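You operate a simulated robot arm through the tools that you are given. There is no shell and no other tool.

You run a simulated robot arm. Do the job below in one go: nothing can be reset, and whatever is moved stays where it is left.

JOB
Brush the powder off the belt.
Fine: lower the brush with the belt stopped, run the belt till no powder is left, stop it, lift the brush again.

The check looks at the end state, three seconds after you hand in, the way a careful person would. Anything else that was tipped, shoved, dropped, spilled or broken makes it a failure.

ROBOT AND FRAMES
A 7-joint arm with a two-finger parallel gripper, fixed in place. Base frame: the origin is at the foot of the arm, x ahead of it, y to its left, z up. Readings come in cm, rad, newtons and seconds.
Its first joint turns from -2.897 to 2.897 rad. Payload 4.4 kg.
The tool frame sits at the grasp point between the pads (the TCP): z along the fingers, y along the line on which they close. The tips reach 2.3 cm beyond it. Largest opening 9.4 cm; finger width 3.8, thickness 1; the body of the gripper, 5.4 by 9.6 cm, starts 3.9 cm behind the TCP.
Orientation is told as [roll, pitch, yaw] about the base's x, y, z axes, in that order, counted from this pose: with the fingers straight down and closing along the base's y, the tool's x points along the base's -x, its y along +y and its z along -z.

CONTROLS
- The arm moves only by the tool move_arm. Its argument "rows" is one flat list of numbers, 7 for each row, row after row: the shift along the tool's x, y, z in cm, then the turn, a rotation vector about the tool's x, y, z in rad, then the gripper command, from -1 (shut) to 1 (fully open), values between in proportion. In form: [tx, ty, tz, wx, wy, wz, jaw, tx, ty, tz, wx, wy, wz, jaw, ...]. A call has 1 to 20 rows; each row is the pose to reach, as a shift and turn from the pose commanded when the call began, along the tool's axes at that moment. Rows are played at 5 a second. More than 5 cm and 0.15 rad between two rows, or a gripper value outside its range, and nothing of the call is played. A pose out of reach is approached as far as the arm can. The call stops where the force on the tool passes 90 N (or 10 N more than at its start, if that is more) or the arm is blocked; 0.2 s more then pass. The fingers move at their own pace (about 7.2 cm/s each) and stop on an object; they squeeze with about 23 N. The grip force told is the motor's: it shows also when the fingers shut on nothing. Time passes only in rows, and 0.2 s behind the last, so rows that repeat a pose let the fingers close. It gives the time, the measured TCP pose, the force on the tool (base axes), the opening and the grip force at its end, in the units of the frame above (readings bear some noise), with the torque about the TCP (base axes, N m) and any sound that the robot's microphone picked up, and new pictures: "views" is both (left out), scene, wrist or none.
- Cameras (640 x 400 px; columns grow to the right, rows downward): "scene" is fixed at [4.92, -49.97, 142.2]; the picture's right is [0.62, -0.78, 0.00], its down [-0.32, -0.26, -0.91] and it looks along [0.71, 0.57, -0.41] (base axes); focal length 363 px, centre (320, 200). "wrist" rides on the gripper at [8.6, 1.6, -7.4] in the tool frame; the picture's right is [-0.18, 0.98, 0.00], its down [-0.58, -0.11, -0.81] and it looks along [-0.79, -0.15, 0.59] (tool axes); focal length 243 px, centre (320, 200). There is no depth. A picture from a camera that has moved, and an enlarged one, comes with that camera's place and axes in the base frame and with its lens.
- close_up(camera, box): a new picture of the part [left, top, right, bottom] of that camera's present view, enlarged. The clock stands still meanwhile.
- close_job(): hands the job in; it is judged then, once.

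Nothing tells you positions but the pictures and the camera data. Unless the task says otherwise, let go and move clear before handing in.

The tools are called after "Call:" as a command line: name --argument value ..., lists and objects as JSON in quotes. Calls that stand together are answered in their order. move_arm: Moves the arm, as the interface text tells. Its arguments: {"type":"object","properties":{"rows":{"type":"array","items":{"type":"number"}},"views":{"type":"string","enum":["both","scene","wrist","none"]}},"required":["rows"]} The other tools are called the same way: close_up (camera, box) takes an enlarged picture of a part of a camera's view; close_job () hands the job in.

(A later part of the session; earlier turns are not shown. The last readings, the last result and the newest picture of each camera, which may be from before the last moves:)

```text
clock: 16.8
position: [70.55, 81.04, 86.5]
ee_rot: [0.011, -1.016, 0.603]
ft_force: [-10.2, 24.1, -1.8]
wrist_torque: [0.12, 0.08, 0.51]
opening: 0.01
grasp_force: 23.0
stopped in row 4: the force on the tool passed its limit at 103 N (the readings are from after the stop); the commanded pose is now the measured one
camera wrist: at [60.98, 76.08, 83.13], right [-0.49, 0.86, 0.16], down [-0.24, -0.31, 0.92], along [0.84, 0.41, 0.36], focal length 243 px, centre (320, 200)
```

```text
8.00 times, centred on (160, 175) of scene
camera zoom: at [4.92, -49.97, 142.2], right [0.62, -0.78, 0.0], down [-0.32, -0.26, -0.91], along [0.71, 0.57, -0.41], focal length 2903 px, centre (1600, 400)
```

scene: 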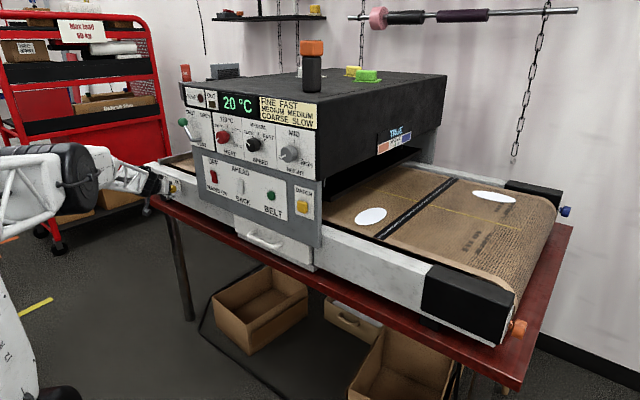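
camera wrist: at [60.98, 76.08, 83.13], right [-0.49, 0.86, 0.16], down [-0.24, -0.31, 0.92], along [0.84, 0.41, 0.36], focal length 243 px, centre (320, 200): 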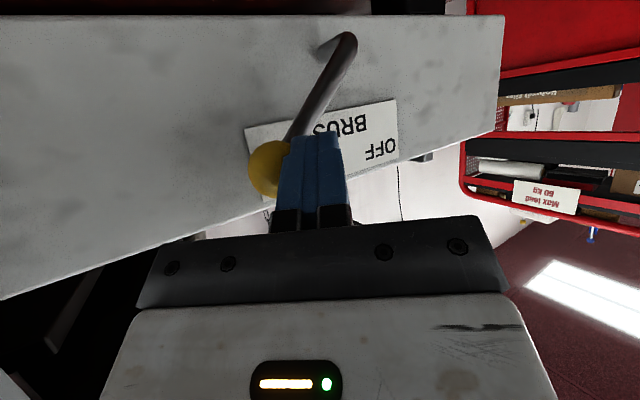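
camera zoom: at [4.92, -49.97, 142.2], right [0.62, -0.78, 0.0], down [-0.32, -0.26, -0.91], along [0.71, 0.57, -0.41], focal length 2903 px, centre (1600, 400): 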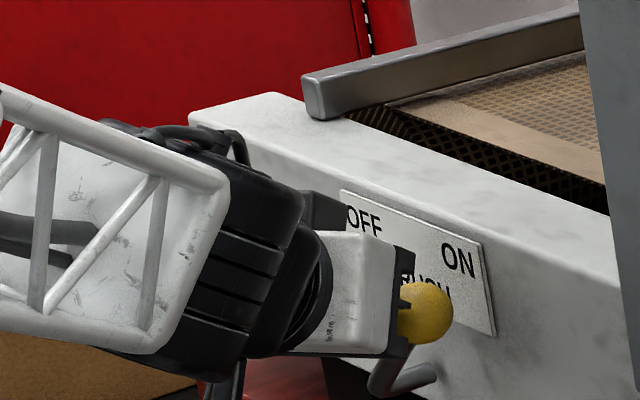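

The lever reached its stop at ON. I'll back off sideways, then retract along the tool axis and check.

Call:
move_arm --rows '[-0.15, 0.5, 0.2, 0, 0, 0, -1, -0.3, 1.1, 0.3, 0, 0, 0, -1, -0.3, 1.3, -2, 0, 0, 0, -1, -0.3, 1.3, -5, 0, 0, 0, -1, -0.3, 1.3, -9, 0, 0, 0, -1, -0.3, 1.3, -13, 0, 0, 0, -1, -0.3, 1.3, -17, 0, 0, 0, -1, -0.3, 1.3, -21, 0, 0, 0, -1]'

Call:
close_up --camera "scene" --box '[120, 150, 200, 200]'

Call:
close_up --camera "wrist" --box '[160, 0, 480, 200]'

```text
clock: 18.6
position: [55.62, 71.76, 97.83]
ee_rot: [0.01, -1.013, 0.604]
ft_force: [-0.8, 0.7, -1.1]
wrist_torque: [0.0, -0.01, -0.02]
opening: 0.01
grasp_force: 23.1
camera wrist: at [45.89, 66.83, 94.45], right [-0.48, 0.86, 0.16], down [-0.24, -0.31, 0.92], along [0.84, 0.4, 0.36], focal length 243 px, centre (320, 200)
```

scene: 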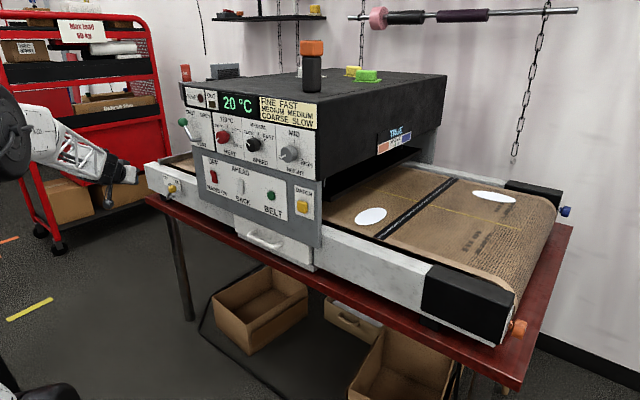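
wrist: 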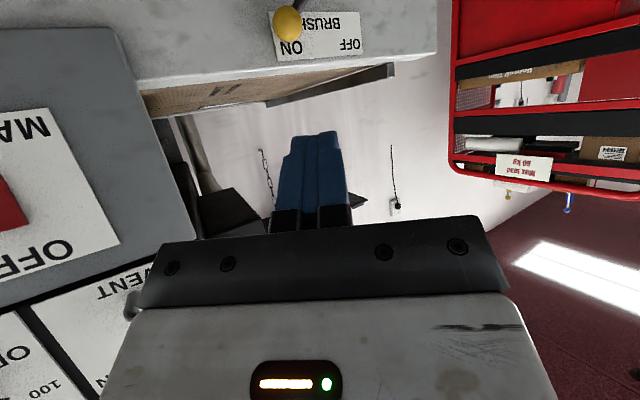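

```text
8.00 times, centred on (160, 175) of scene
camera zoom: at [4.92, -49.97, 142.2], right [0.62, -0.78, 0.0], down [-0.32, -0.26, -0.91], along [0.71, 0.57, -0.41], focal length 2903 px, centre (1600, 400)
```

zoom: 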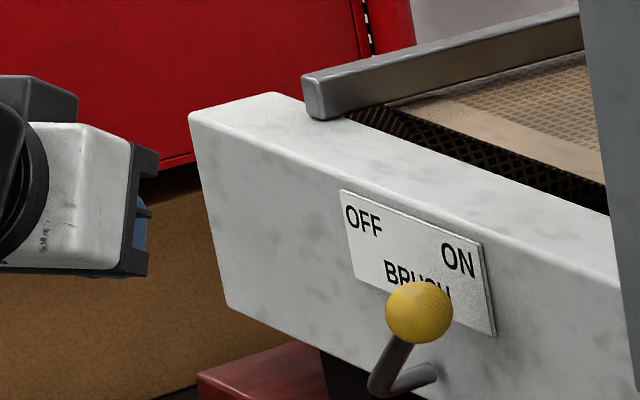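

```text
2.00 times, centred on (320, 100) of wrist
camera zoom: at [45.89, 66.83, 94.45], right [-0.48, 0.86, 0.16], down [-0.24, -0.31, 0.92], along [0.84, 0.4, 0.36], focal length 485 px, centre (320, 400)
```

zoom: 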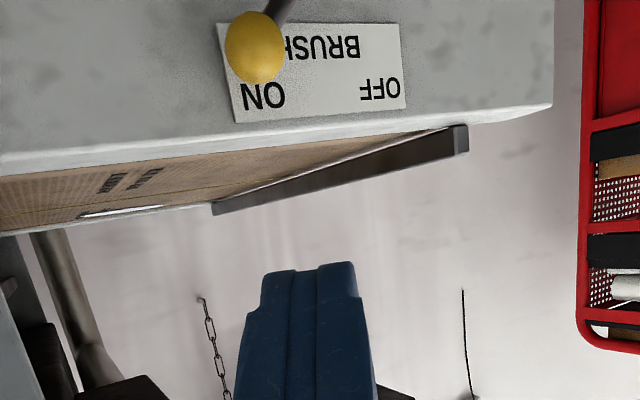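

The brush lever is at ON and stays there. Next is the belt button at about (74, 24.5, 98.7). I'll move across at a safe stand-off and turn the tool square to the panel.

Call:
move_arm --rows '[1.305, -2.98, -2.28, 0.0427, 0, 0.0267, -1, 2.61, -5.96, -4.56, 0.0853, 0, 0.0533, -1, 3.915, -8.94, -6.84, 0.128, 0, 0.08, -1, 5.22, -11.92, -9.12, 0.171, 0, 0.107, -1, 6.525, -14.9, -11.4, 0.213, 0, 0.133, -1, 7.83, -17.88, -13.68, 0.256, 0, 0.16, -1, 9.135, -20.85, -15.95, 0.299, 0, 0.187, -1, 10.44, -23.83, -18.23, 0.341, 0, 0.213, -1, 11.745, -26.81, -20.51, 0.384, 0, 0.24, -1, 13.05, -29.79, -22.79, 0.427, 0, 0.267, -1, 14.355, -32.77, -25.07, 0.469, 0, 0.293, -1, 15.66, -35.75, -27.35, 0.512, 0, 0.32, -1]'

```text
clock: 21.2
position: [50.42, 24.37, 98.68]
ee_rot: [0.011, -1.01, -0.003]
ft_force: [-0.2, -0.6, 0.7]
wrist_torque: [0.01, 0.01, 0.02]
opening: 0.0
grasp_force: 23.5
camera wrist: at [39.57, 25.99, 95.43], right [0.09, 0.98, 0.16], down [-0.37, -0.12, 0.92], along [0.92, -0.15, 0.36], focal length 243 px, centre (320, 200)
```

scene: 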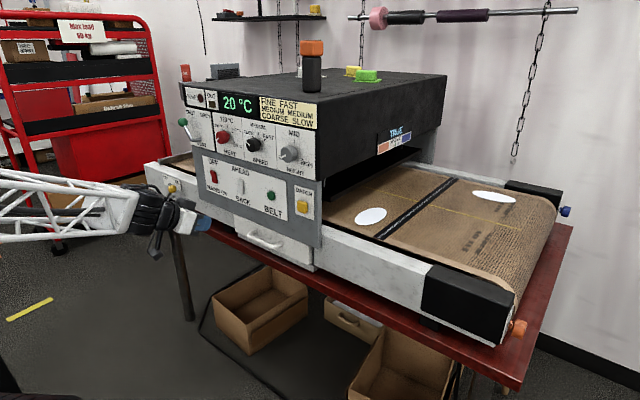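
wrist: 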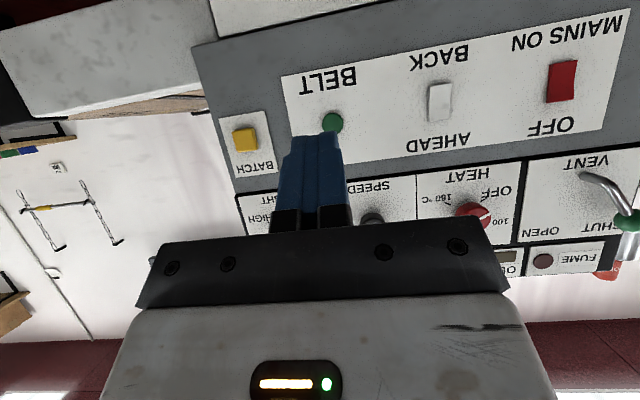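

Now I'll square the tool up to horizontal and look closely at the rockers.

Call:
move_arm --rows '[0, 0, 0, 0, -0.14, 0, -1, 0, 0, 0, 0, -0.28, 0, -1, 0, 0, 0, 0, -0.42, 0, -1, 0, 0, 0, 0, -0.56, 0, -1]'

Call:
close_up --camera "wrist" --box '[260, 0, 640, 200]'

Call:
close_up --camera "wrist" --box '[200, 20, 400, 145]'

```text
clock: 22.2
position: [50.32, 24.37, 98.83]
ee_rot: [1.969, -1.561, -1.96]
ft_force: [-0.3, 0.6, 0.0]
wrist_torque: [0.02, 0.02, -0.01]
opening: 0.0
grasp_force: 22.7
camera wrist: at [43.04, 26.06, 90.21], right [-0.01, 0.98, 0.19], down [-0.81, -0.12, 0.58], along [0.59, -0.15, 0.79], focal length 243 px, centre (320, 200)
```

scene: 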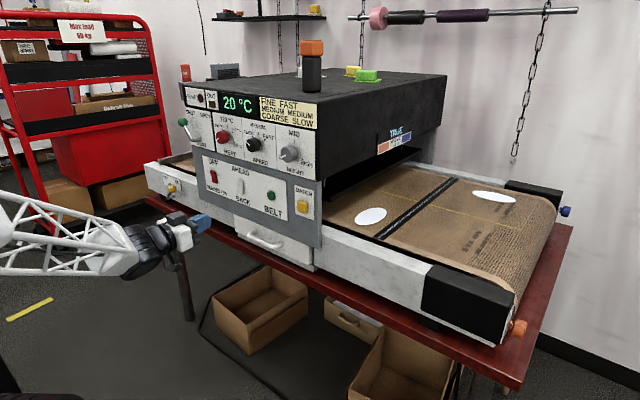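
wrist: 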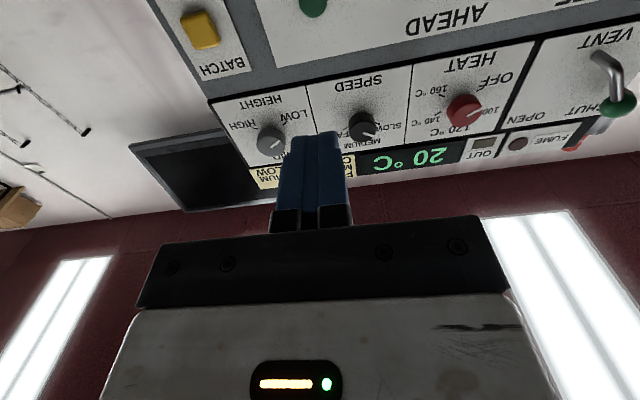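

```text
1.68 times, centred on (450, 100) of wrist
camera zoom: at [43.04, 26.06, 90.21], right [-0.01, 0.98, 0.19], down [-0.81, -0.12, 0.58], along [0.59, -0.15, 0.79], focal length 409 px, centre (101, 368)
```

zoom: 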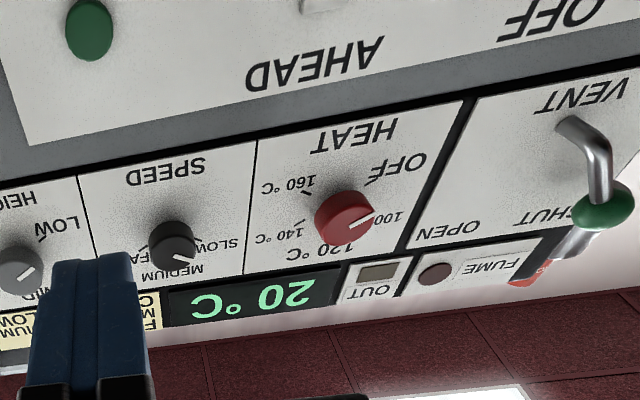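

```text
3.20 times, centred on (300, 82) of wrist
camera zoom: at [43.04, 26.06, 90.21], right [-0.01, 0.98, 0.19], down [-0.81, -0.12, 0.58], along [0.59, -0.15, 0.79], focal length 776 px, centre (384, 576)
```

zoom: 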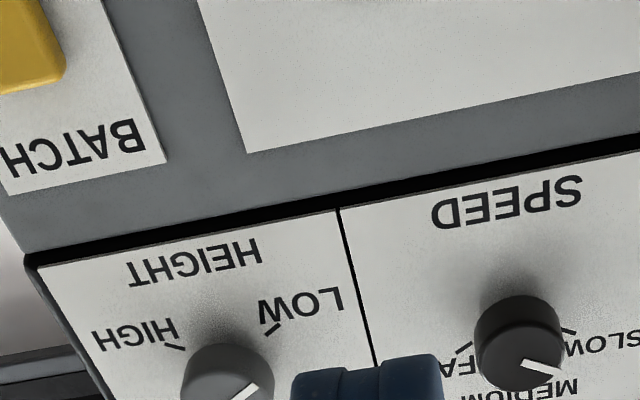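

The tool now points straight at the panel. The belt button is at about (74, 24.2, 98.1). I'll approach to a few cm away.

Call:
move_arm --rows '[0.2, -0.05, 4, 0, 0, 0, -1, 0.4, -0.1, 8, 0, 0, 0, -1, 0.6, -0.15, 12, 0, 0, 0, -1, 0.7, -0.2, 15, 0, 0, 0, -1, 0.7, -0.2, 17.5, 0, 0, 0, -1]'

Call:
close_up --camera "scene" --box '[200, 150, 330, 230]'

Call:
close_up --camera "wrist" --box '[160, 0, 640, 280]'

```text
clock: 23.4
position: [67.89, 24.27, 98.17]
ee_rot: [1.635, -1.567, -1.626]
ft_force: [0.5, -0.7, -0.2]
wrist_torque: [-0.02, 0.04, -0.02]
opening: 0.01
grasp_force: 23.1
camera wrist: at [60.53, 25.96, 89.51], right [-0.01, 0.98, 0.19], down [-0.81, -0.12, 0.58], along [0.59, -0.15, 0.79], focal length 243 px, centre (320, 200)
```

scene: 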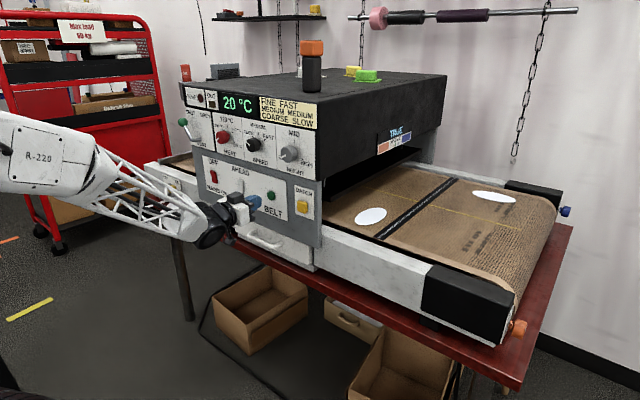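
wrist: 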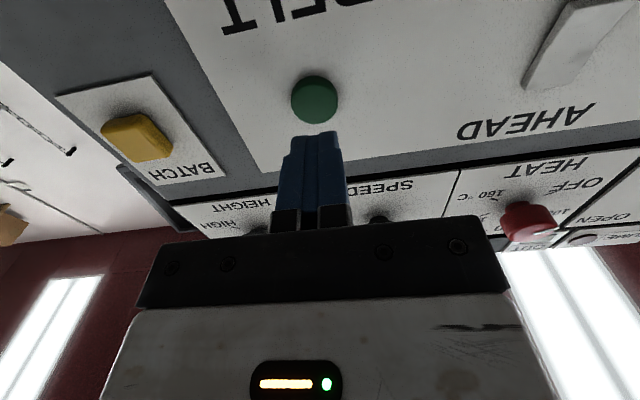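

```text
4.92 times, centred on (265, 190) of scene
camera zoom: at [4.92, -49.97, 142.2], right [0.62, -0.78, 0.0], down [-0.32, -0.26, -0.91], along [0.71, 0.57, -0.41], focal length 1786 px, centre (591, 249)
```

zoom: 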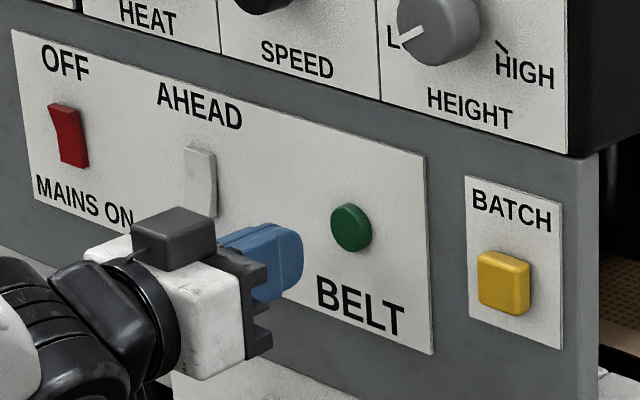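

```text
1.33 times, centred on (400, 140) of wrist
camera zoom: at [60.53, 25.96, 89.51], right [-0.01, 0.98, 0.19], down [-0.81, -0.12, 0.58], along [0.59, -0.15, 0.79], focal length 324 px, centre (213, 280)
```

zoom: 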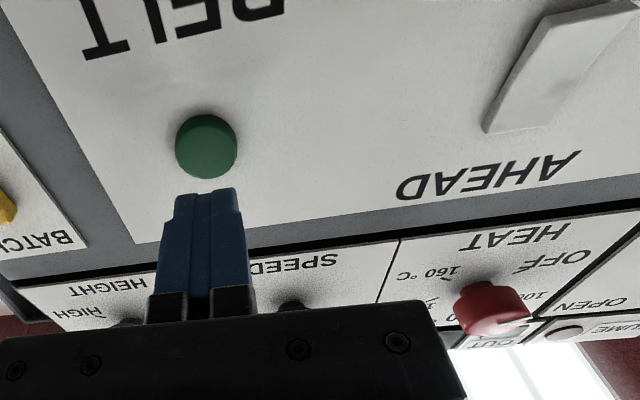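

The finger is lined up with the green button. The white rocker's AHEAD side looks pressed in. I'll press forward gently.

Call:
move_arm --rows '[0.15, -0.08, 0.8, 0, 0, 0, -1, 0.15, -0.08, 1.6, 0, 0, 0, -1, 0.15, -0.08, 2.2, 0, 0, 0, -1, 0.15, -0.08, 2.6, 0, 0, 0, -1, 0.15, -0.08, 2.9, 0, 0, 0, -1]'

Call:
close_up --camera "scene" --box '[200, 150, 330, 230]'

```text
clock: 24.6
position: [70.65, 24.21, 97.81]
ee_rot: [1.691, -1.563, -1.685]
ft_force: [-0.3, -0.4, -0.1]
wrist_torque: [0.0, -0.01, -0.01]
opening: 0.0
grasp_force: 23.0
camera wrist: at [63.39, 25.87, 89.33], right [-0.01, 0.98, 0.19], down [-0.81, -0.12, 0.58], along [0.59, -0.15, 0.79], focal length 243 px, centre (320, 200)
```

scene: 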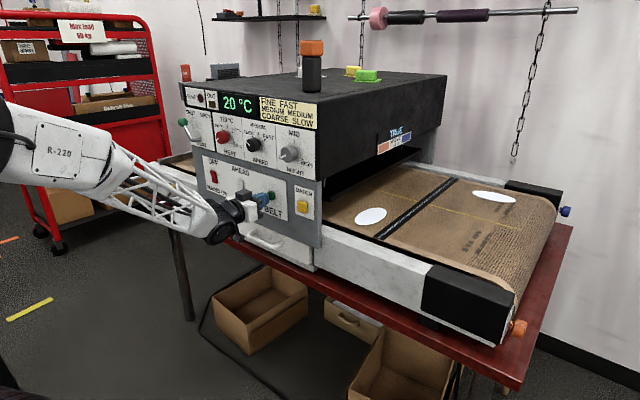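
wrist: 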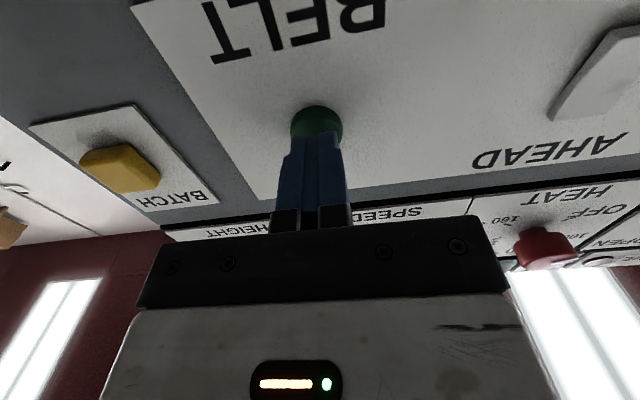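

```text
4.92 times, centred on (265, 190) of scene
camera zoom: at [4.92, -49.97, 142.2], right [0.62, -0.78, 0.0], down [-0.32, -0.26, -0.91], along [0.71, 0.57, -0.41], focal length 1786 px, centre (591, 249)
```

zoom: 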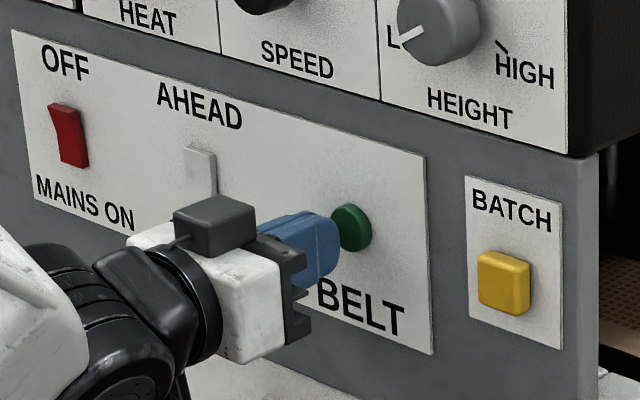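

Nearly in contact. I'll continue in small steps.

Call:
move_arm --rows '[0, 0, 0.3, 0, 0, 0, -1, 0, 0, 0.6, 0, 0, 0, -1]' --views "none"

```text
clock: 25.2
position: [71.29, 24.11, 97.85]
ee_rot: [1.593, -1.564, -1.586]
ft_force: [-0.8, 0.3, -0.6]
wrist_torque: [-0.02, -0.02, 0.0]
opening: 0.01
grasp_force: 22.7
```

Call:
move_arm --rows '[0, 0, 0.3, 0, 0, 0, -1, 0, 0, 0.6, 0, 0, 0, -1]' --views "scene"

```text
clock: 25.8
position: [71.81, 24.23, 97.98]
ee_rot: [1.601, -1.563, -1.595]
ft_force: [-0.6, 0.3, 0.5]
wrist_torque: [-0.01, 0.03, -0.02]
opening: 0.0
grasp_force: 22.7
```

scene: 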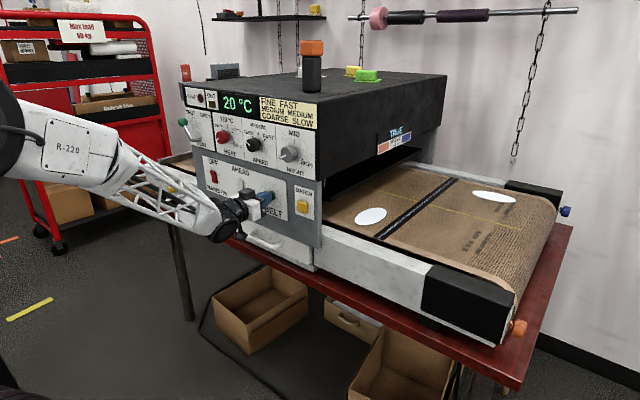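

Call:
move_arm --rows '[0, 0, 0.3, 0, 0, 0, -1, 0, 0, 0.5, 0, 0, 0, -1]' --views "none"

Call:
close_up --camera "scene" --box '[230, 160, 310, 210]'

```text
clock: 26.4
position: [72.33, 24.2, 97.76]
ee_rot: [1.606, -1.566, -1.597]
ft_force: [-16.8, -2.6, 4.2]
wrist_torque: [-0.01, -0.12, -0.05]
opening: 0.0
grasp_force: 22.9
heard: click
```

```text
8.00 times, centred on (270, 185) of scene
camera zoom: at [4.92, -49.97, 142.2], right [0.62, -0.78, 0.0], down [-0.32, -0.26, -0.91], along [0.71, 0.57, -0.41], focal length 2903 px, centre (720, 320)
```

zoom: 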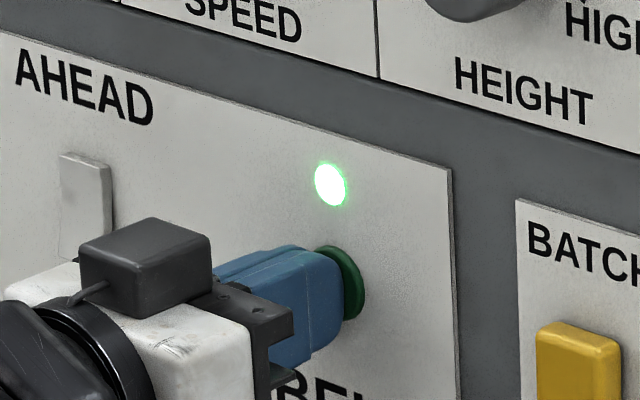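

I heard a click and a green running lamp lit. I'll release and watch the belt.

Call:
move_arm --rows '[0, 0, -0.8, 0, 0, 0, -1, 0, 0, -1.8, 0, 0, 0, -1, 0, 0, -2.5, 0, 0, 0, -1]' --views "scene"

Call:
close_up --camera "scene" --box '[200, 150, 330, 230]'

Call:
close_up --camera "scene" --box '[320, 130, 590, 300]'

```text
clock: 27.2
position: [69.93, 24.31, 97.9]
ee_rot: [1.653, -1.566, -1.645]
ft_force: [-0.1, 0.0, -0.4]
wrist_torque: [0.0, -0.02, 0.02]
opening: 0.0
grasp_force: 22.9
```

scene: 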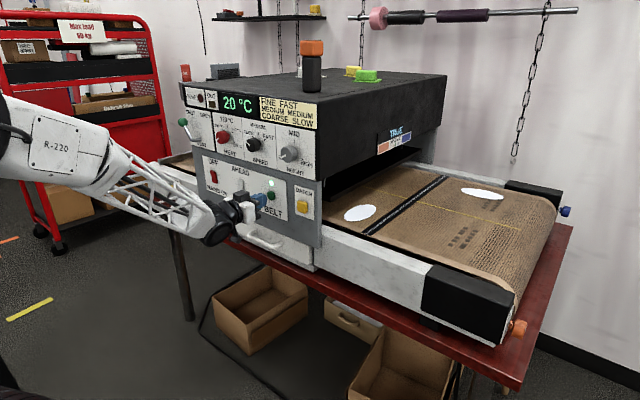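

```text
4.92 times, centred on (265, 190) of scene
camera zoom: at [4.92, -49.97, 142.2], right [0.62, -0.78, 0.0], down [-0.32, -0.26, -0.91], along [0.71, 0.57, -0.41], focal length 1786 px, centre (591, 249)
```

zoom: 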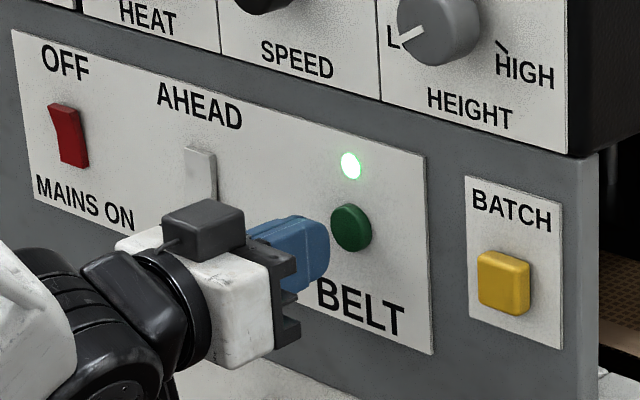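

```text
2.35 times, centred on (455, 215) of scene
camera zoom: at [4.92, -49.97, 142.2], right [0.62, -0.78, 0.0], down [-0.32, -0.26, -0.91], along [0.71, 0.57, -0.41], focal length 854 px, centre (2, 165)
```

zoom: 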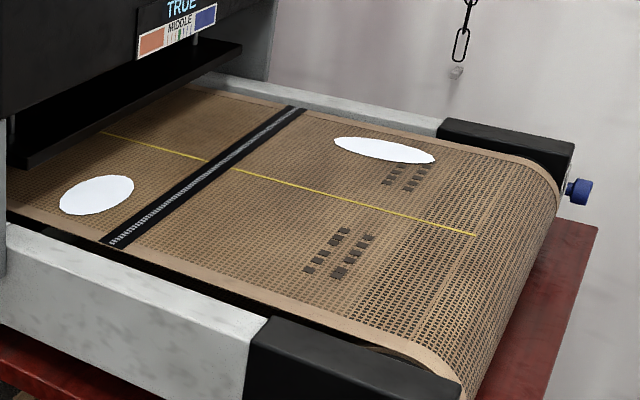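

The belt is running and carries the patches toward the infeed. I'll wait and watch.

Call:
move_arm --rows '[0, 0, 0, 0, 0, 0, -1, 0, 0, 0, 0, 0, 0, -1, 0, 0, 0, 0, 0, 0, -1, 0, 0, 0, 0, 0, 0, -1, 0, 0, 0, 0, 0, 0, -1]' --views "scene"

Call:
close_up --camera "scene" --box '[320, 110, 590, 280]'

Call:
close_up --camera "scene" --box '[140, 140, 220, 190]'

```text
clock: 28.4
position: [69.89, 24.13, 97.94]
ee_rot: [1.612, -1.564, -1.605]
ft_force: [-0.1, 0.1, -0.1]
wrist_torque: [-0.01, 0.01, -0.01]
opening: 0.01
grasp_force: 22.7
```

scene: 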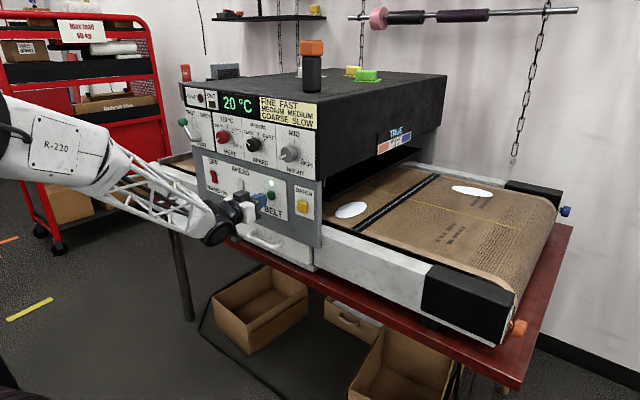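

```text
2.35 times, centred on (455, 195) of scene
camera zoom: at [4.92, -49.97, 142.2], right [0.62, -0.78, 0.0], down [-0.32, -0.26, -0.91], along [0.71, 0.57, -0.41], focal length 854 px, centre (2, 212)
```

zoom: 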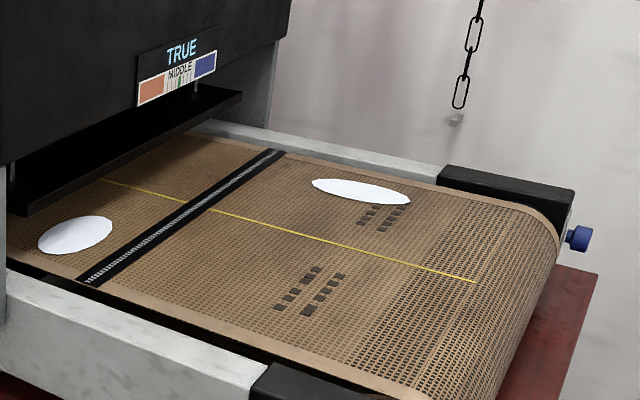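

```text
8.00 times, centred on (180, 165) of scene
camera zoom: at [4.92, -49.97, 142.2], right [0.62, -0.78, 0.0], down [-0.32, -0.26, -0.91], along [0.71, 0.57, -0.41], focal length 2903 px, centre (1440, 480)
```

zoom: 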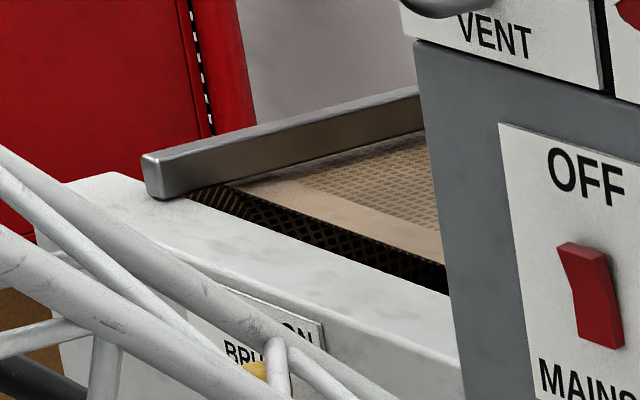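

The belt moves slowly, about 2–3 cm/s. I'll keep watching to see whether the brush clears the patches.

Call:
move_arm --rows '[0, 0, 0, 0, 0, 0, -1, 0, 0, 0, 0, 0, 0, -1, 0, 0, 0, 0, 0, 0, -1, 0, 0, 0, 0, 0, 0, -1, 0, 0, 0, 0, 0, 0, -1, 0, 0, 0, 0, 0, 0, -1, 0, 0, 0, 0, 0, 0, -1, 0, 0, 0, 0, 0, 0, -1, 0, 0, 0, 0, 0, 0, -1, 0, 0, 0, 0, 0, 0, -1, 0, 0, 0, 0, 0, 0, -1, 0, 0, 0, 0, 0, 0, -1, 0, 0, 0, 0, 0, 0, -1, 0, 0, 0, 0, 0, 0, -1, 0, 0, 0, 0, 0, 0, -1, 0, 0, 0, 0, 0, 0, -1, 0, 0, 0, 0, 0, 0, -1, 0, 0, 0, 0, 0, 0, -1, 0, 0, 0, 0, 0, 0, -1, 0, 0, 0, 0, 0, 0, -1]' --views "scene"

Call:
close_up --camera "scene" --box '[320, 110, 590, 280]'

Call:
close_up --camera "scene" --box '[140, 140, 220, 190]'

```text
clock: 32.6
position: [69.94, 24.12, 97.93]
ee_rot: [1.612, -1.563, -1.607]
ft_force: [-0.6, 0.0, -1.1]
wrist_torque: [0.03, 0.01, -0.01]
opening: 0.01
grasp_force: 23.1
```

scene: 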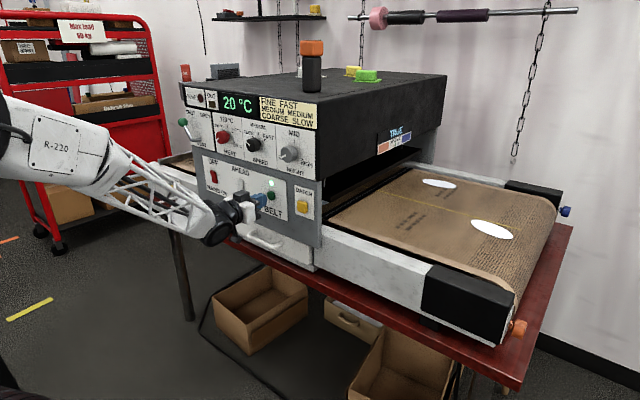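

```text
2.35 times, centred on (455, 195) of scene
camera zoom: at [4.92, -49.97, 142.2], right [0.62, -0.78, 0.0], down [-0.32, -0.26, -0.91], along [0.71, 0.57, -0.41], focal length 854 px, centre (2, 212)
```

zoom: 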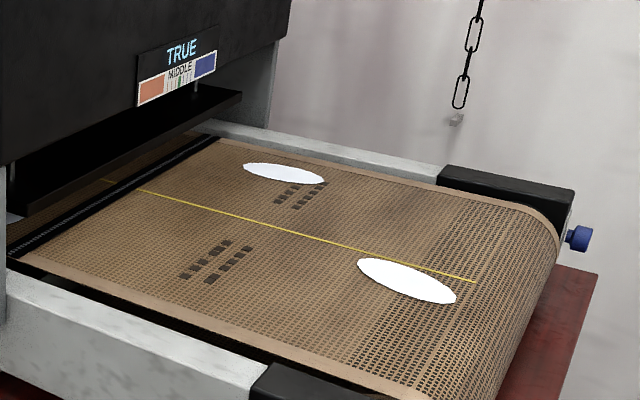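

```text
8.00 times, centred on (180, 165) of scene
camera zoom: at [4.92, -49.97, 142.2], right [0.62, -0.78, 0.0], down [-0.32, -0.26, -0.91], along [0.71, 0.57, -0.41], focal length 2903 px, centre (1440, 480)
```

zoom: 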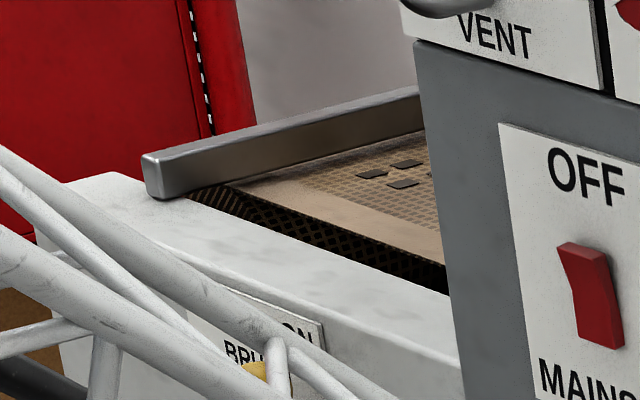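

Another patch came up from the underside, so the brush hasn't reached that one yet. The belt does about 3 cm/s, and I'll keep running and tracking it.

Call:
move_arm --rows '[0, 0, 0, 0, 0, 0, -1, 0, 0, 0, 0, 0, 0, -1, 0, 0, 0, 0, 0, 0, -1, 0, 0, 0, 0, 0, 0, -1, 0, 0, 0, 0, 0, 0, -1, 0, 0, 0, 0, 0, 0, -1, 0, 0, 0, 0, 0, 0, -1, 0, 0, 0, 0, 0, 0, -1, 0, 0, 0, 0, 0, 0, -1, 0, 0, 0, 0, 0, 0, -1, 0, 0, 0, 0, 0, 0, -1, 0, 0, 0, 0, 0, 0, -1, 0, 0, 0, 0, 0, 0, -1, 0, 0, 0, 0, 0, 0, -1, 0, 0, 0, 0, 0, 0, -1, 0, 0, 0, 0, 0, 0, -1, 0, 0, 0, 0, 0, 0, -1, 0, 0, 0, 0, 0, 0, -1, 0, 0, 0, 0, 0, 0, -1, 0, 0, 0, 0, 0, 0, -1]' --views "scene"

Call:
close_up --camera "scene" --box '[320, 110, 590, 280]'

Call:
close_up --camera "scene" --box '[140, 140, 220, 190]'

```text
clock: 36.8
position: [69.86, 24.32, 97.88]
ee_rot: [1.615, -1.565, -1.609]
ft_force: [-0.7, -0.4, -0.1]
wrist_torque: [-0.03, 0.02, -0.03]
opening: 0.01
grasp_force: 23.1
```

scene: 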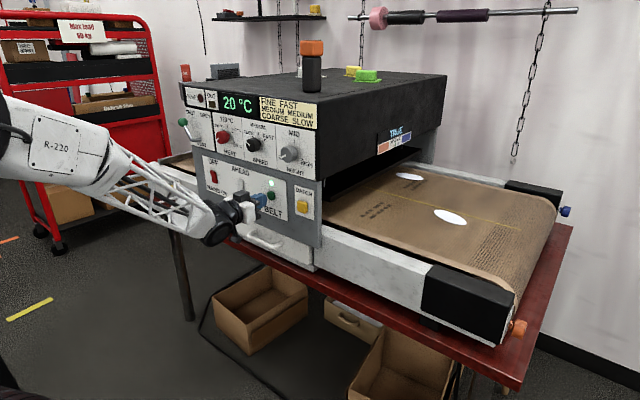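

```text
2.35 times, centred on (455, 195) of scene
camera zoom: at [4.92, -49.97, 142.2], right [0.62, -0.78, 0.0], down [-0.32, -0.26, -0.91], along [0.71, 0.57, -0.41], focal length 854 px, centre (2, 212)
```

zoom: 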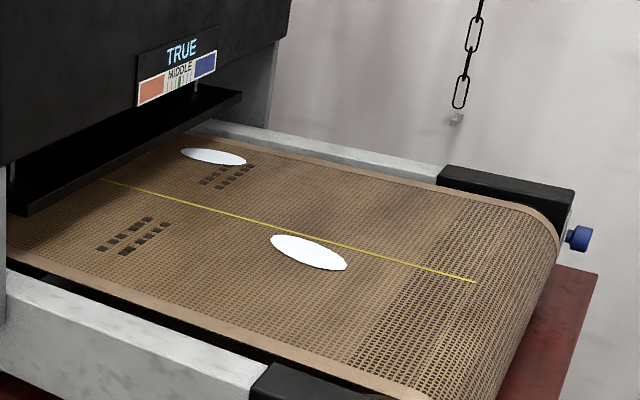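

```text
8.00 times, centred on (180, 165) of scene
camera zoom: at [4.92, -49.97, 142.2], right [0.62, -0.78, 0.0], down [-0.32, -0.26, -0.91], along [0.71, 0.57, -0.41], focal length 2903 px, centre (1440, 480)
```

zoom: 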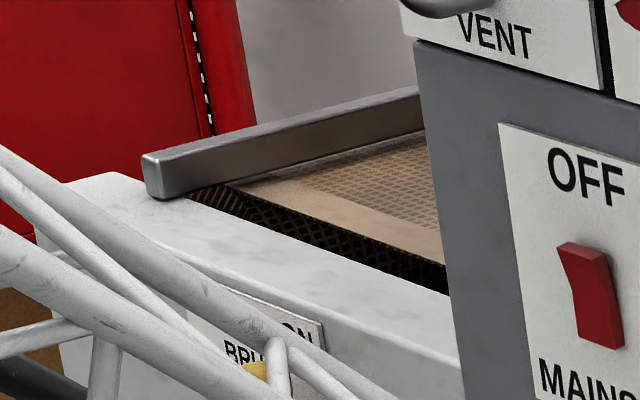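

The patches still move toward the infeed and tracking stays TRUE. I'll keep running in longer waits.

Call:
move_arm --rows '[0, 0, 0, 0, 0, 0, -1, 0, 0, 0, 0, 0, 0, -1, 0, 0, 0, 0, 0, 0, -1, 0, 0, 0, 0, 0, 0, -1, 0, 0, 0, 0, 0, 0, -1, 0, 0, 0, 0, 0, 0, -1, 0, 0, 0, 0, 0, 0, -1, 0, 0, 0, 0, 0, 0, -1, 0, 0, 0, 0, 0, 0, -1, 0, 0, 0, 0, 0, 0, -1, 0, 0, 0, 0, 0, 0, -1, 0, 0, 0, 0, 0, 0, -1, 0, 0, 0, 0, 0, 0, -1, 0, 0, 0, 0, 0, 0, -1, 0, 0, 0, 0, 0, 0, -1, 0, 0, 0, 0, 0, 0, -1, 0, 0, 0, 0, 0, 0, -1, 0, 0, 0, 0, 0, 0, -1, 0, 0, 0, 0, 0, 0, -1, 0, 0, 0, 0, 0, 0, -1]' --views "scene"

Call:
move_arm --rows '[0, 0, 0, 0, 0, 0, -1, 0, 0, 0, 0, 0, 0, -1, 0, 0, 0, 0, 0, 0, -1, 0, 0, 0, 0, 0, 0, -1, 0, 0, 0, 0, 0, 0, -1, 0, 0, 0, 0, 0, 0, -1, 0, 0, 0, 0, 0, 0, -1, 0, 0, 0, 0, 0, 0, -1, 0, 0, 0, 0, 0, 0, -1, 0, 0, 0, 0, 0, 0, -1, 0, 0, 0, 0, 0, 0, -1, 0, 0, 0, 0, 0, 0, -1, 0, 0, 0, 0, 0, 0, -1, 0, 0, 0, 0, 0, 0, -1, 0, 0, 0, 0, 0, 0, -1, 0, 0, 0, 0, 0, 0, -1, 0, 0, 0, 0, 0, 0, -1, 0, 0, 0, 0, 0, 0, -1, 0, 0, 0, 0, 0, 0, -1, 0, 0, 0, 0, 0, 0, -1]' --views "scene"

Call:
move_arm --rows '[0, 0, 0, 0, 0, 0, -1, 0, 0, 0, 0, 0, 0, -1, 0, 0, 0, 0, 0, 0, -1, 0, 0, 0, 0, 0, 0, -1, 0, 0, 0, 0, 0, 0, -1, 0, 0, 0, 0, 0, 0, -1, 0, 0, 0, 0, 0, 0, -1, 0, 0, 0, 0, 0, 0, -1, 0, 0, 0, 0, 0, 0, -1, 0, 0, 0, 0, 0, 0, -1, 0, 0, 0, 0, 0, 0, -1, 0, 0, 0, 0, 0, 0, -1, 0, 0, 0, 0, 0, 0, -1, 0, 0, 0, 0, 0, 0, -1, 0, 0, 0, 0, 0, 0, -1, 0, 0, 0, 0, 0, 0, -1, 0, 0, 0, 0, 0, 0, -1, 0, 0, 0, 0, 0, 0, -1, 0, 0, 0, 0, 0, 0, -1, 0, 0, 0, 0, 0, 0, -1]' --views "scene"

Call:
close_up --camera "scene" --box '[320, 110, 590, 280]'

Call:
close_up --camera "scene" --box '[140, 140, 220, 190]'

```text
clock: 41.0
position: [69.87, 24.15, 97.95]
ee_rot: [1.61, -1.564, -1.605]
ft_force: [0.3, 0.5, 0.1]
wrist_torque: [0.01, -0.02, -0.02]
opening: 0.02
grasp_force: 22.9
```

scene: 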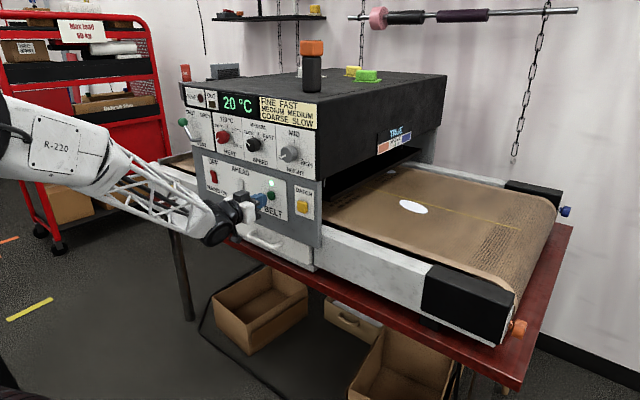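

```text
clock: 45.2
position: [69.95, 24.28, 97.94]
ee_rot: [1.613, -1.563, -1.609]
ft_force: [0.1, 0.0, -0.6]
wrist_torque: [0.01, 0.02, 0.01]
opening: 0.03
grasp_force: 22.9
```

scene: 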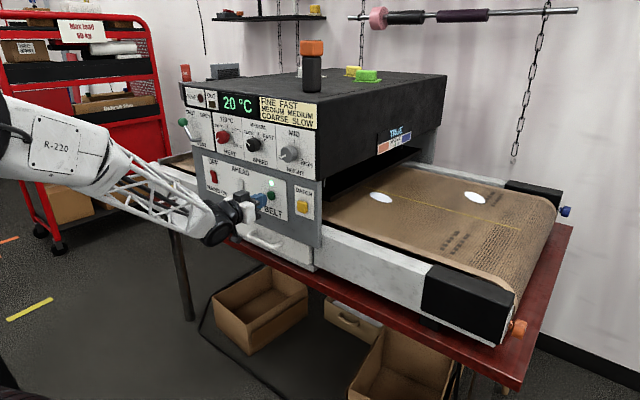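

```text
clock: 49.4
position: [69.95, 24.2, 97.92]
ee_rot: [1.617, -1.563, -1.612]
ft_force: [-0.5, -0.2, -0.2]
wrist_torque: [0.0, 0.03, 0.03]
opening: 0.0
grasp_force: 23.0
```

scene: 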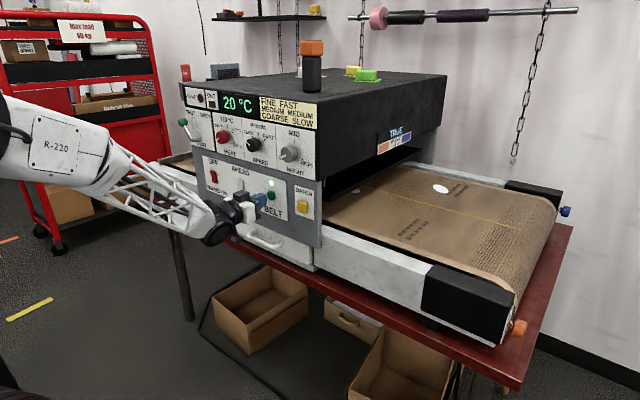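

```text
2.35 times, centred on (455, 195) of scene
camera zoom: at [4.92, -49.97, 142.2], right [0.62, -0.78, 0.0], down [-0.32, -0.26, -0.91], along [0.71, 0.57, -0.41], focal length 854 px, centre (2, 212)
```

zoom: 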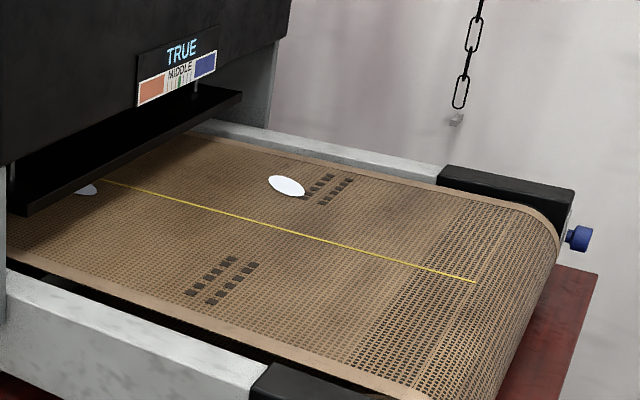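

```text
8.00 times, centred on (180, 165) of scene
camera zoom: at [4.92, -49.97, 142.2], right [0.62, -0.78, 0.0], down [-0.32, -0.26, -0.91], along [0.71, 0.57, -0.41], focal length 2903 px, centre (1440, 480)
```

zoom: 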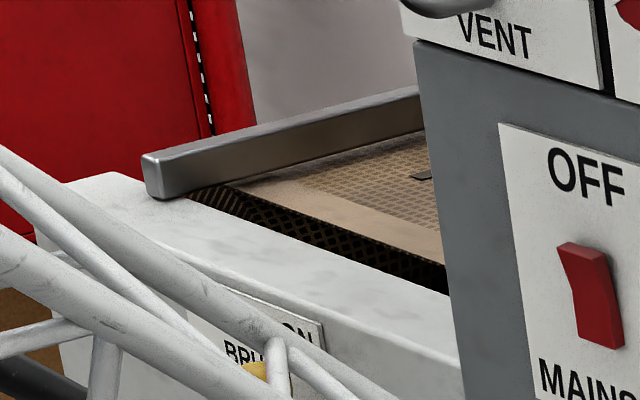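

The patches shrink steadily as the belt runs with the brush down, so it's working at this speed. I'll keep running.

Call:
move_arm --rows '[0, 0, 0, 0, 0, 0, -1, 0, 0, 0, 0, 0, 0, -1, 0, 0, 0, 0, 0, 0, -1, 0, 0, 0, 0, 0, 0, -1, 0, 0, 0, 0, 0, 0, -1, 0, 0, 0, 0, 0, 0, -1, 0, 0, 0, 0, 0, 0, -1, 0, 0, 0, 0, 0, 0, -1, 0, 0, 0, 0, 0, 0, -1, 0, 0, 0, 0, 0, 0, -1, 0, 0, 0, 0, 0, 0, -1, 0, 0, 0, 0, 0, 0, -1, 0, 0, 0, 0, 0, 0, -1, 0, 0, 0, 0, 0, 0, -1, 0, 0, 0, 0, 0, 0, -1, 0, 0, 0, 0, 0, 0, -1, 0, 0, 0, 0, 0, 0, -1, 0, 0, 0, 0, 0, 0, -1, 0, 0, 0, 0, 0, 0, -1, 0, 0, 0, 0, 0, 0, -1]' --views "scene"

Call:
close_up --camera "scene" --box '[320, 110, 590, 280]'

Call:
move_arm --rows '[0, 0, 0, 0, 0, 0, -1, 0, 0, 0, 0, 0, 0, -1, 0, 0, 0, 0, 0, 0, -1, 0, 0, 0, 0, 0, 0, -1, 0, 0, 0, 0, 0, 0, -1, 0, 0, 0, 0, 0, 0, -1, 0, 0, 0, 0, 0, 0, -1, 0, 0, 0, 0, 0, 0, -1, 0, 0, 0, 0, 0, 0, -1, 0, 0, 0, 0, 0, 0, -1, 0, 0, 0, 0, 0, 0, -1, 0, 0, 0, 0, 0, 0, -1, 0, 0, 0, 0, 0, 0, -1, 0, 0, 0, 0, 0, 0, -1, 0, 0, 0, 0, 0, 0, -1, 0, 0, 0, 0, 0, 0, -1, 0, 0, 0, 0, 0, 0, -1, 0, 0, 0, 0, 0, 0, -1, 0, 0, 0, 0, 0, 0, -1, 0, 0, 0, 0, 0, 0, -1]' --views "scene"

Call:
close_up --camera "scene" --box '[320, 110, 590, 280]'

```text
clock: 53.6
position: [69.87, 24.19, 97.94]
ee_rot: [1.612, -1.565, -1.605]
ft_force: [0.1, 0.3, 0.5]
wrist_torque: [0.02, 0.02, 0.01]
opening: 0.02
grasp_force: 23.0
```

scene: 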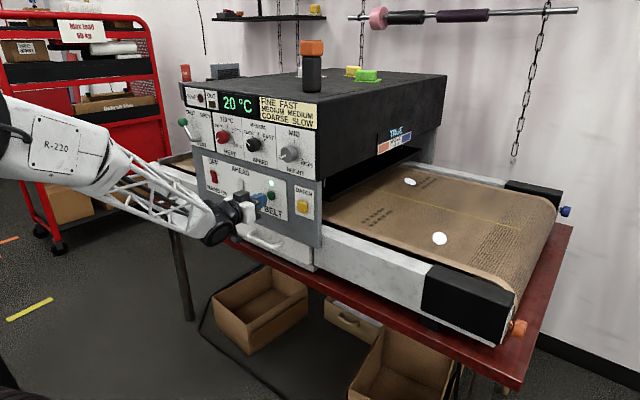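

```text
2.35 times, centred on (455, 195) of scene
camera zoom: at [4.92, -49.97, 142.2], right [0.62, -0.78, 0.0], down [-0.32, -0.26, -0.91], along [0.71, 0.57, -0.41], focal length 854 px, centre (2, 212)
```

zoom: 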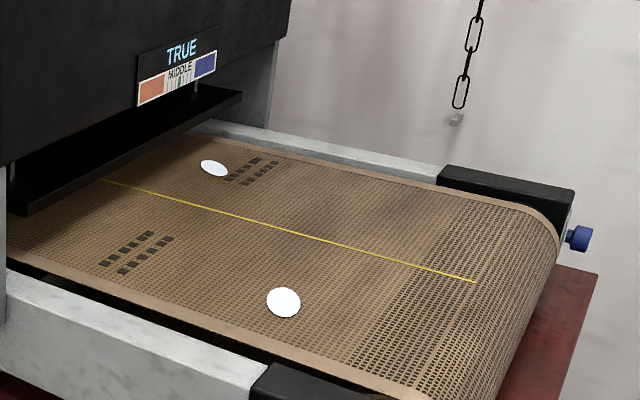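

```text
clock: 57.8
position: [69.95, 24.24, 98.08]
ee_rot: [1.617, -1.563, -1.609]
ft_force: [-1.1, -0.4, -0.9]
wrist_torque: [0.01, -0.02, 0.01]
opening: 0.01
grasp_force: 23.0
```

scene: 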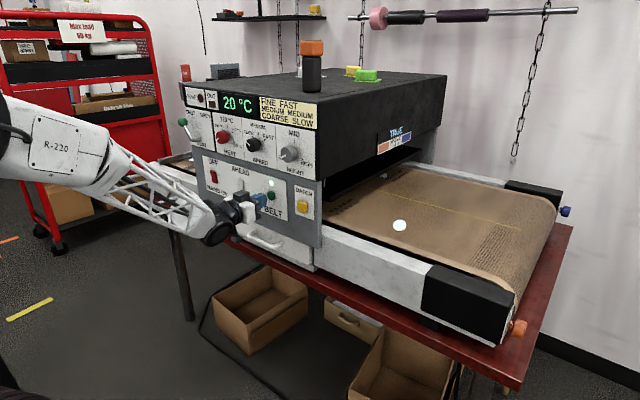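

```text
2.35 times, centred on (455, 195) of scene
camera zoom: at [4.92, -49.97, 142.2], right [0.62, -0.78, 0.0], down [-0.32, -0.26, -0.91], along [0.71, 0.57, -0.41], focal length 854 px, centre (2, 212)
```

zoom: 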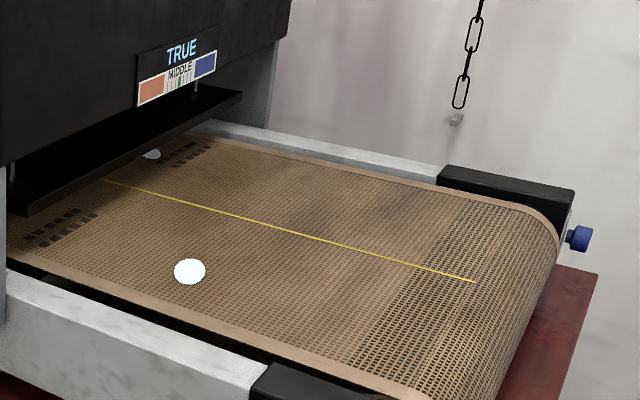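

The patches are still shrinking. I'll continue.

Call:
move_arm --rows '[0, 0, 0, 0, 0, 0, -1, 0, 0, 0, 0, 0, 0, -1, 0, 0, 0, 0, 0, 0, -1, 0, 0, 0, 0, 0, 0, -1, 0, 0, 0, 0, 0, 0, -1, 0, 0, 0, 0, 0, 0, -1, 0, 0, 0, 0, 0, 0, -1, 0, 0, 0, 0, 0, 0, -1, 0, 0, 0, 0, 0, 0, -1, 0, 0, 0, 0, 0, 0, -1, 0, 0, 0, 0, 0, 0, -1, 0, 0, 0, 0, 0, 0, -1, 0, 0, 0, 0, 0, 0, -1, 0, 0, 0, 0, 0, 0, -1, 0, 0, 0, 0, 0, 0, -1, 0, 0, 0, 0, 0, 0, -1, 0, 0, 0, 0, 0, 0, -1, 0, 0, 0, 0, 0, 0, -1, 0, 0, 0, 0, 0, 0, -1, 0, 0, 0, 0, 0, 0, -1]' --views "none"

Call:
close_up --camera "scene" --box '[320, 110, 590, 280]'

Call:
move_arm --rows '[0, 0, 0, 0, 0, 0, -1, 0, 0, 0, 0, 0, 0, -1, 0, 0, 0, 0, 0, 0, -1, 0, 0, 0, 0, 0, 0, -1, 0, 0, 0, 0, 0, 0, -1, 0, 0, 0, 0, 0, 0, -1, 0, 0, 0, 0, 0, 0, -1, 0, 0, 0, 0, 0, 0, -1, 0, 0, 0, 0, 0, 0, -1, 0, 0, 0, 0, 0, 0, -1, 0, 0, 0, 0, 0, 0, -1, 0, 0, 0, 0, 0, 0, -1, 0, 0, 0, 0, 0, 0, -1, 0, 0, 0, 0, 0, 0, -1, 0, 0, 0, 0, 0, 0, -1, 0, 0, 0, 0, 0, 0, -1, 0, 0, 0, 0, 0, 0, -1, 0, 0, 0, 0, 0, 0, -1, 0, 0, 0, 0, 0, 0, -1, 0, 0, 0, 0, 0, 0, -1]' --views "none"

Call:
close_up --camera "scene" --box '[320, 110, 590, 280]'

Call:
move_arm --rows '[0, 0, 0, 0, 0, 0, -1, 0, 0, 0, 0, 0, 0, -1, 0, 0, 0, 0, 0, 0, -1, 0, 0, 0, 0, 0, 0, -1, 0, 0, 0, 0, 0, 0, -1, 0, 0, 0, 0, 0, 0, -1, 0, 0, 0, 0, 0, 0, -1, 0, 0, 0, 0, 0, 0, -1, 0, 0, 0, 0, 0, 0, -1, 0, 0, 0, 0, 0, 0, -1, 0, 0, 0, 0, 0, 0, -1, 0, 0, 0, 0, 0, 0, -1, 0, 0, 0, 0, 0, 0, -1, 0, 0, 0, 0, 0, 0, -1, 0, 0, 0, 0, 0, 0, -1, 0, 0, 0, 0, 0, 0, -1, 0, 0, 0, 0, 0, 0, -1, 0, 0, 0, 0, 0, 0, -1, 0, 0, 0, 0, 0, 0, -1, 0, 0, 0, 0, 0, 0, -1]' --views "none"

Call:
close_up --camera "scene" --box '[320, 110, 590, 280]'

```text
clock: 62.0
position: [69.85, 24.13, 97.91]
ee_rot: [1.62, -1.563, -1.613]
ft_force: [-0.7, 0.1, -0.8]
wrist_torque: [0.03, 0.01, 0.02]
opening: 0.03
grasp_force: 23.2
```

```text
2.35 times, centred on (455, 195) of scene
camera zoom: at [4.92, -49.97, 142.2], right [0.62, -0.78, 0.0], down [-0.32, -0.26, -0.91], along [0.71, 0.57, -0.41], focal length 854 px, centre (2, 212)
```

zoom: 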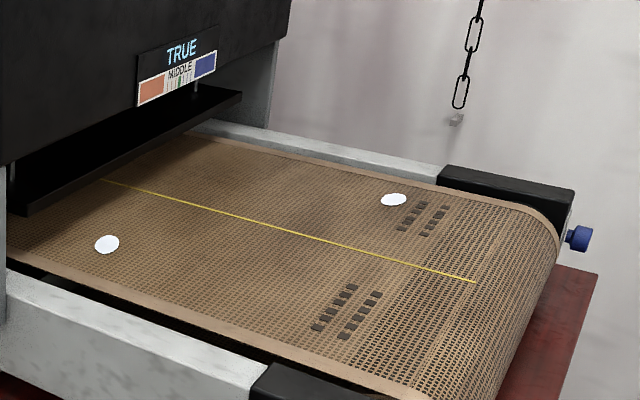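

```text
clock: 66.2
position: [69.84, 24.2, 97.9]
ee_rot: [1.607, -1.563, -1.601]
ft_force: [-0.9, -1.0, 0.3]
wrist_torque: [-0.02, 0.0, -0.01]
opening: 0.0
grasp_force: 22.7
```

```text
2.35 times, centred on (455, 195) of scene
camera zoom: at [4.92, -49.97, 142.2], right [0.62, -0.78, 0.0], down [-0.32, -0.26, -0.91], along [0.71, 0.57, -0.41], focal length 854 px, centre (2, 212)
```

zoom: 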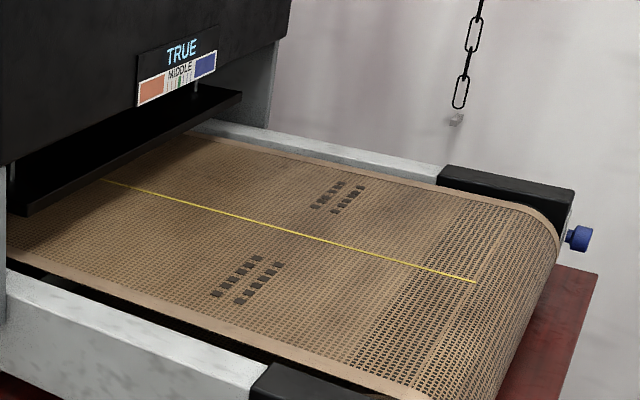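

```text
clock: 70.4
position: [69.83, 24.24, 97.86]
ee_rot: [1.618, -1.564, -1.612]
ft_force: [-0.6, -0.3, 0.6]
wrist_torque: [0.0, -0.02, 0.01]
opening: 0.0
grasp_force: 22.5
```

```text
2.35 times, centred on (455, 195) of scene
camera zoom: at [4.92, -49.97, 142.2], right [0.62, -0.78, 0.0], down [-0.32, -0.26, -0.91], along [0.71, 0.57, -0.41], focal length 854 px, centre (2, 212)
```

zoom: 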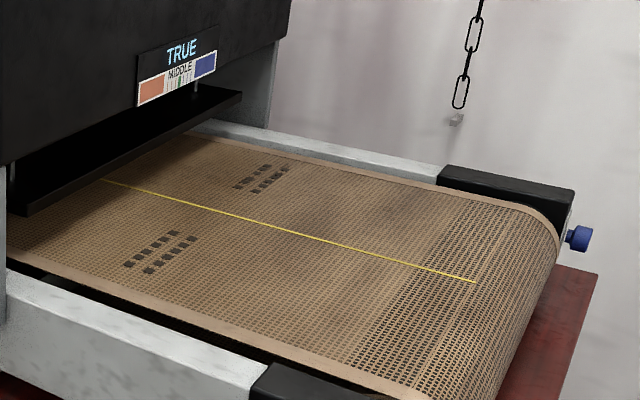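

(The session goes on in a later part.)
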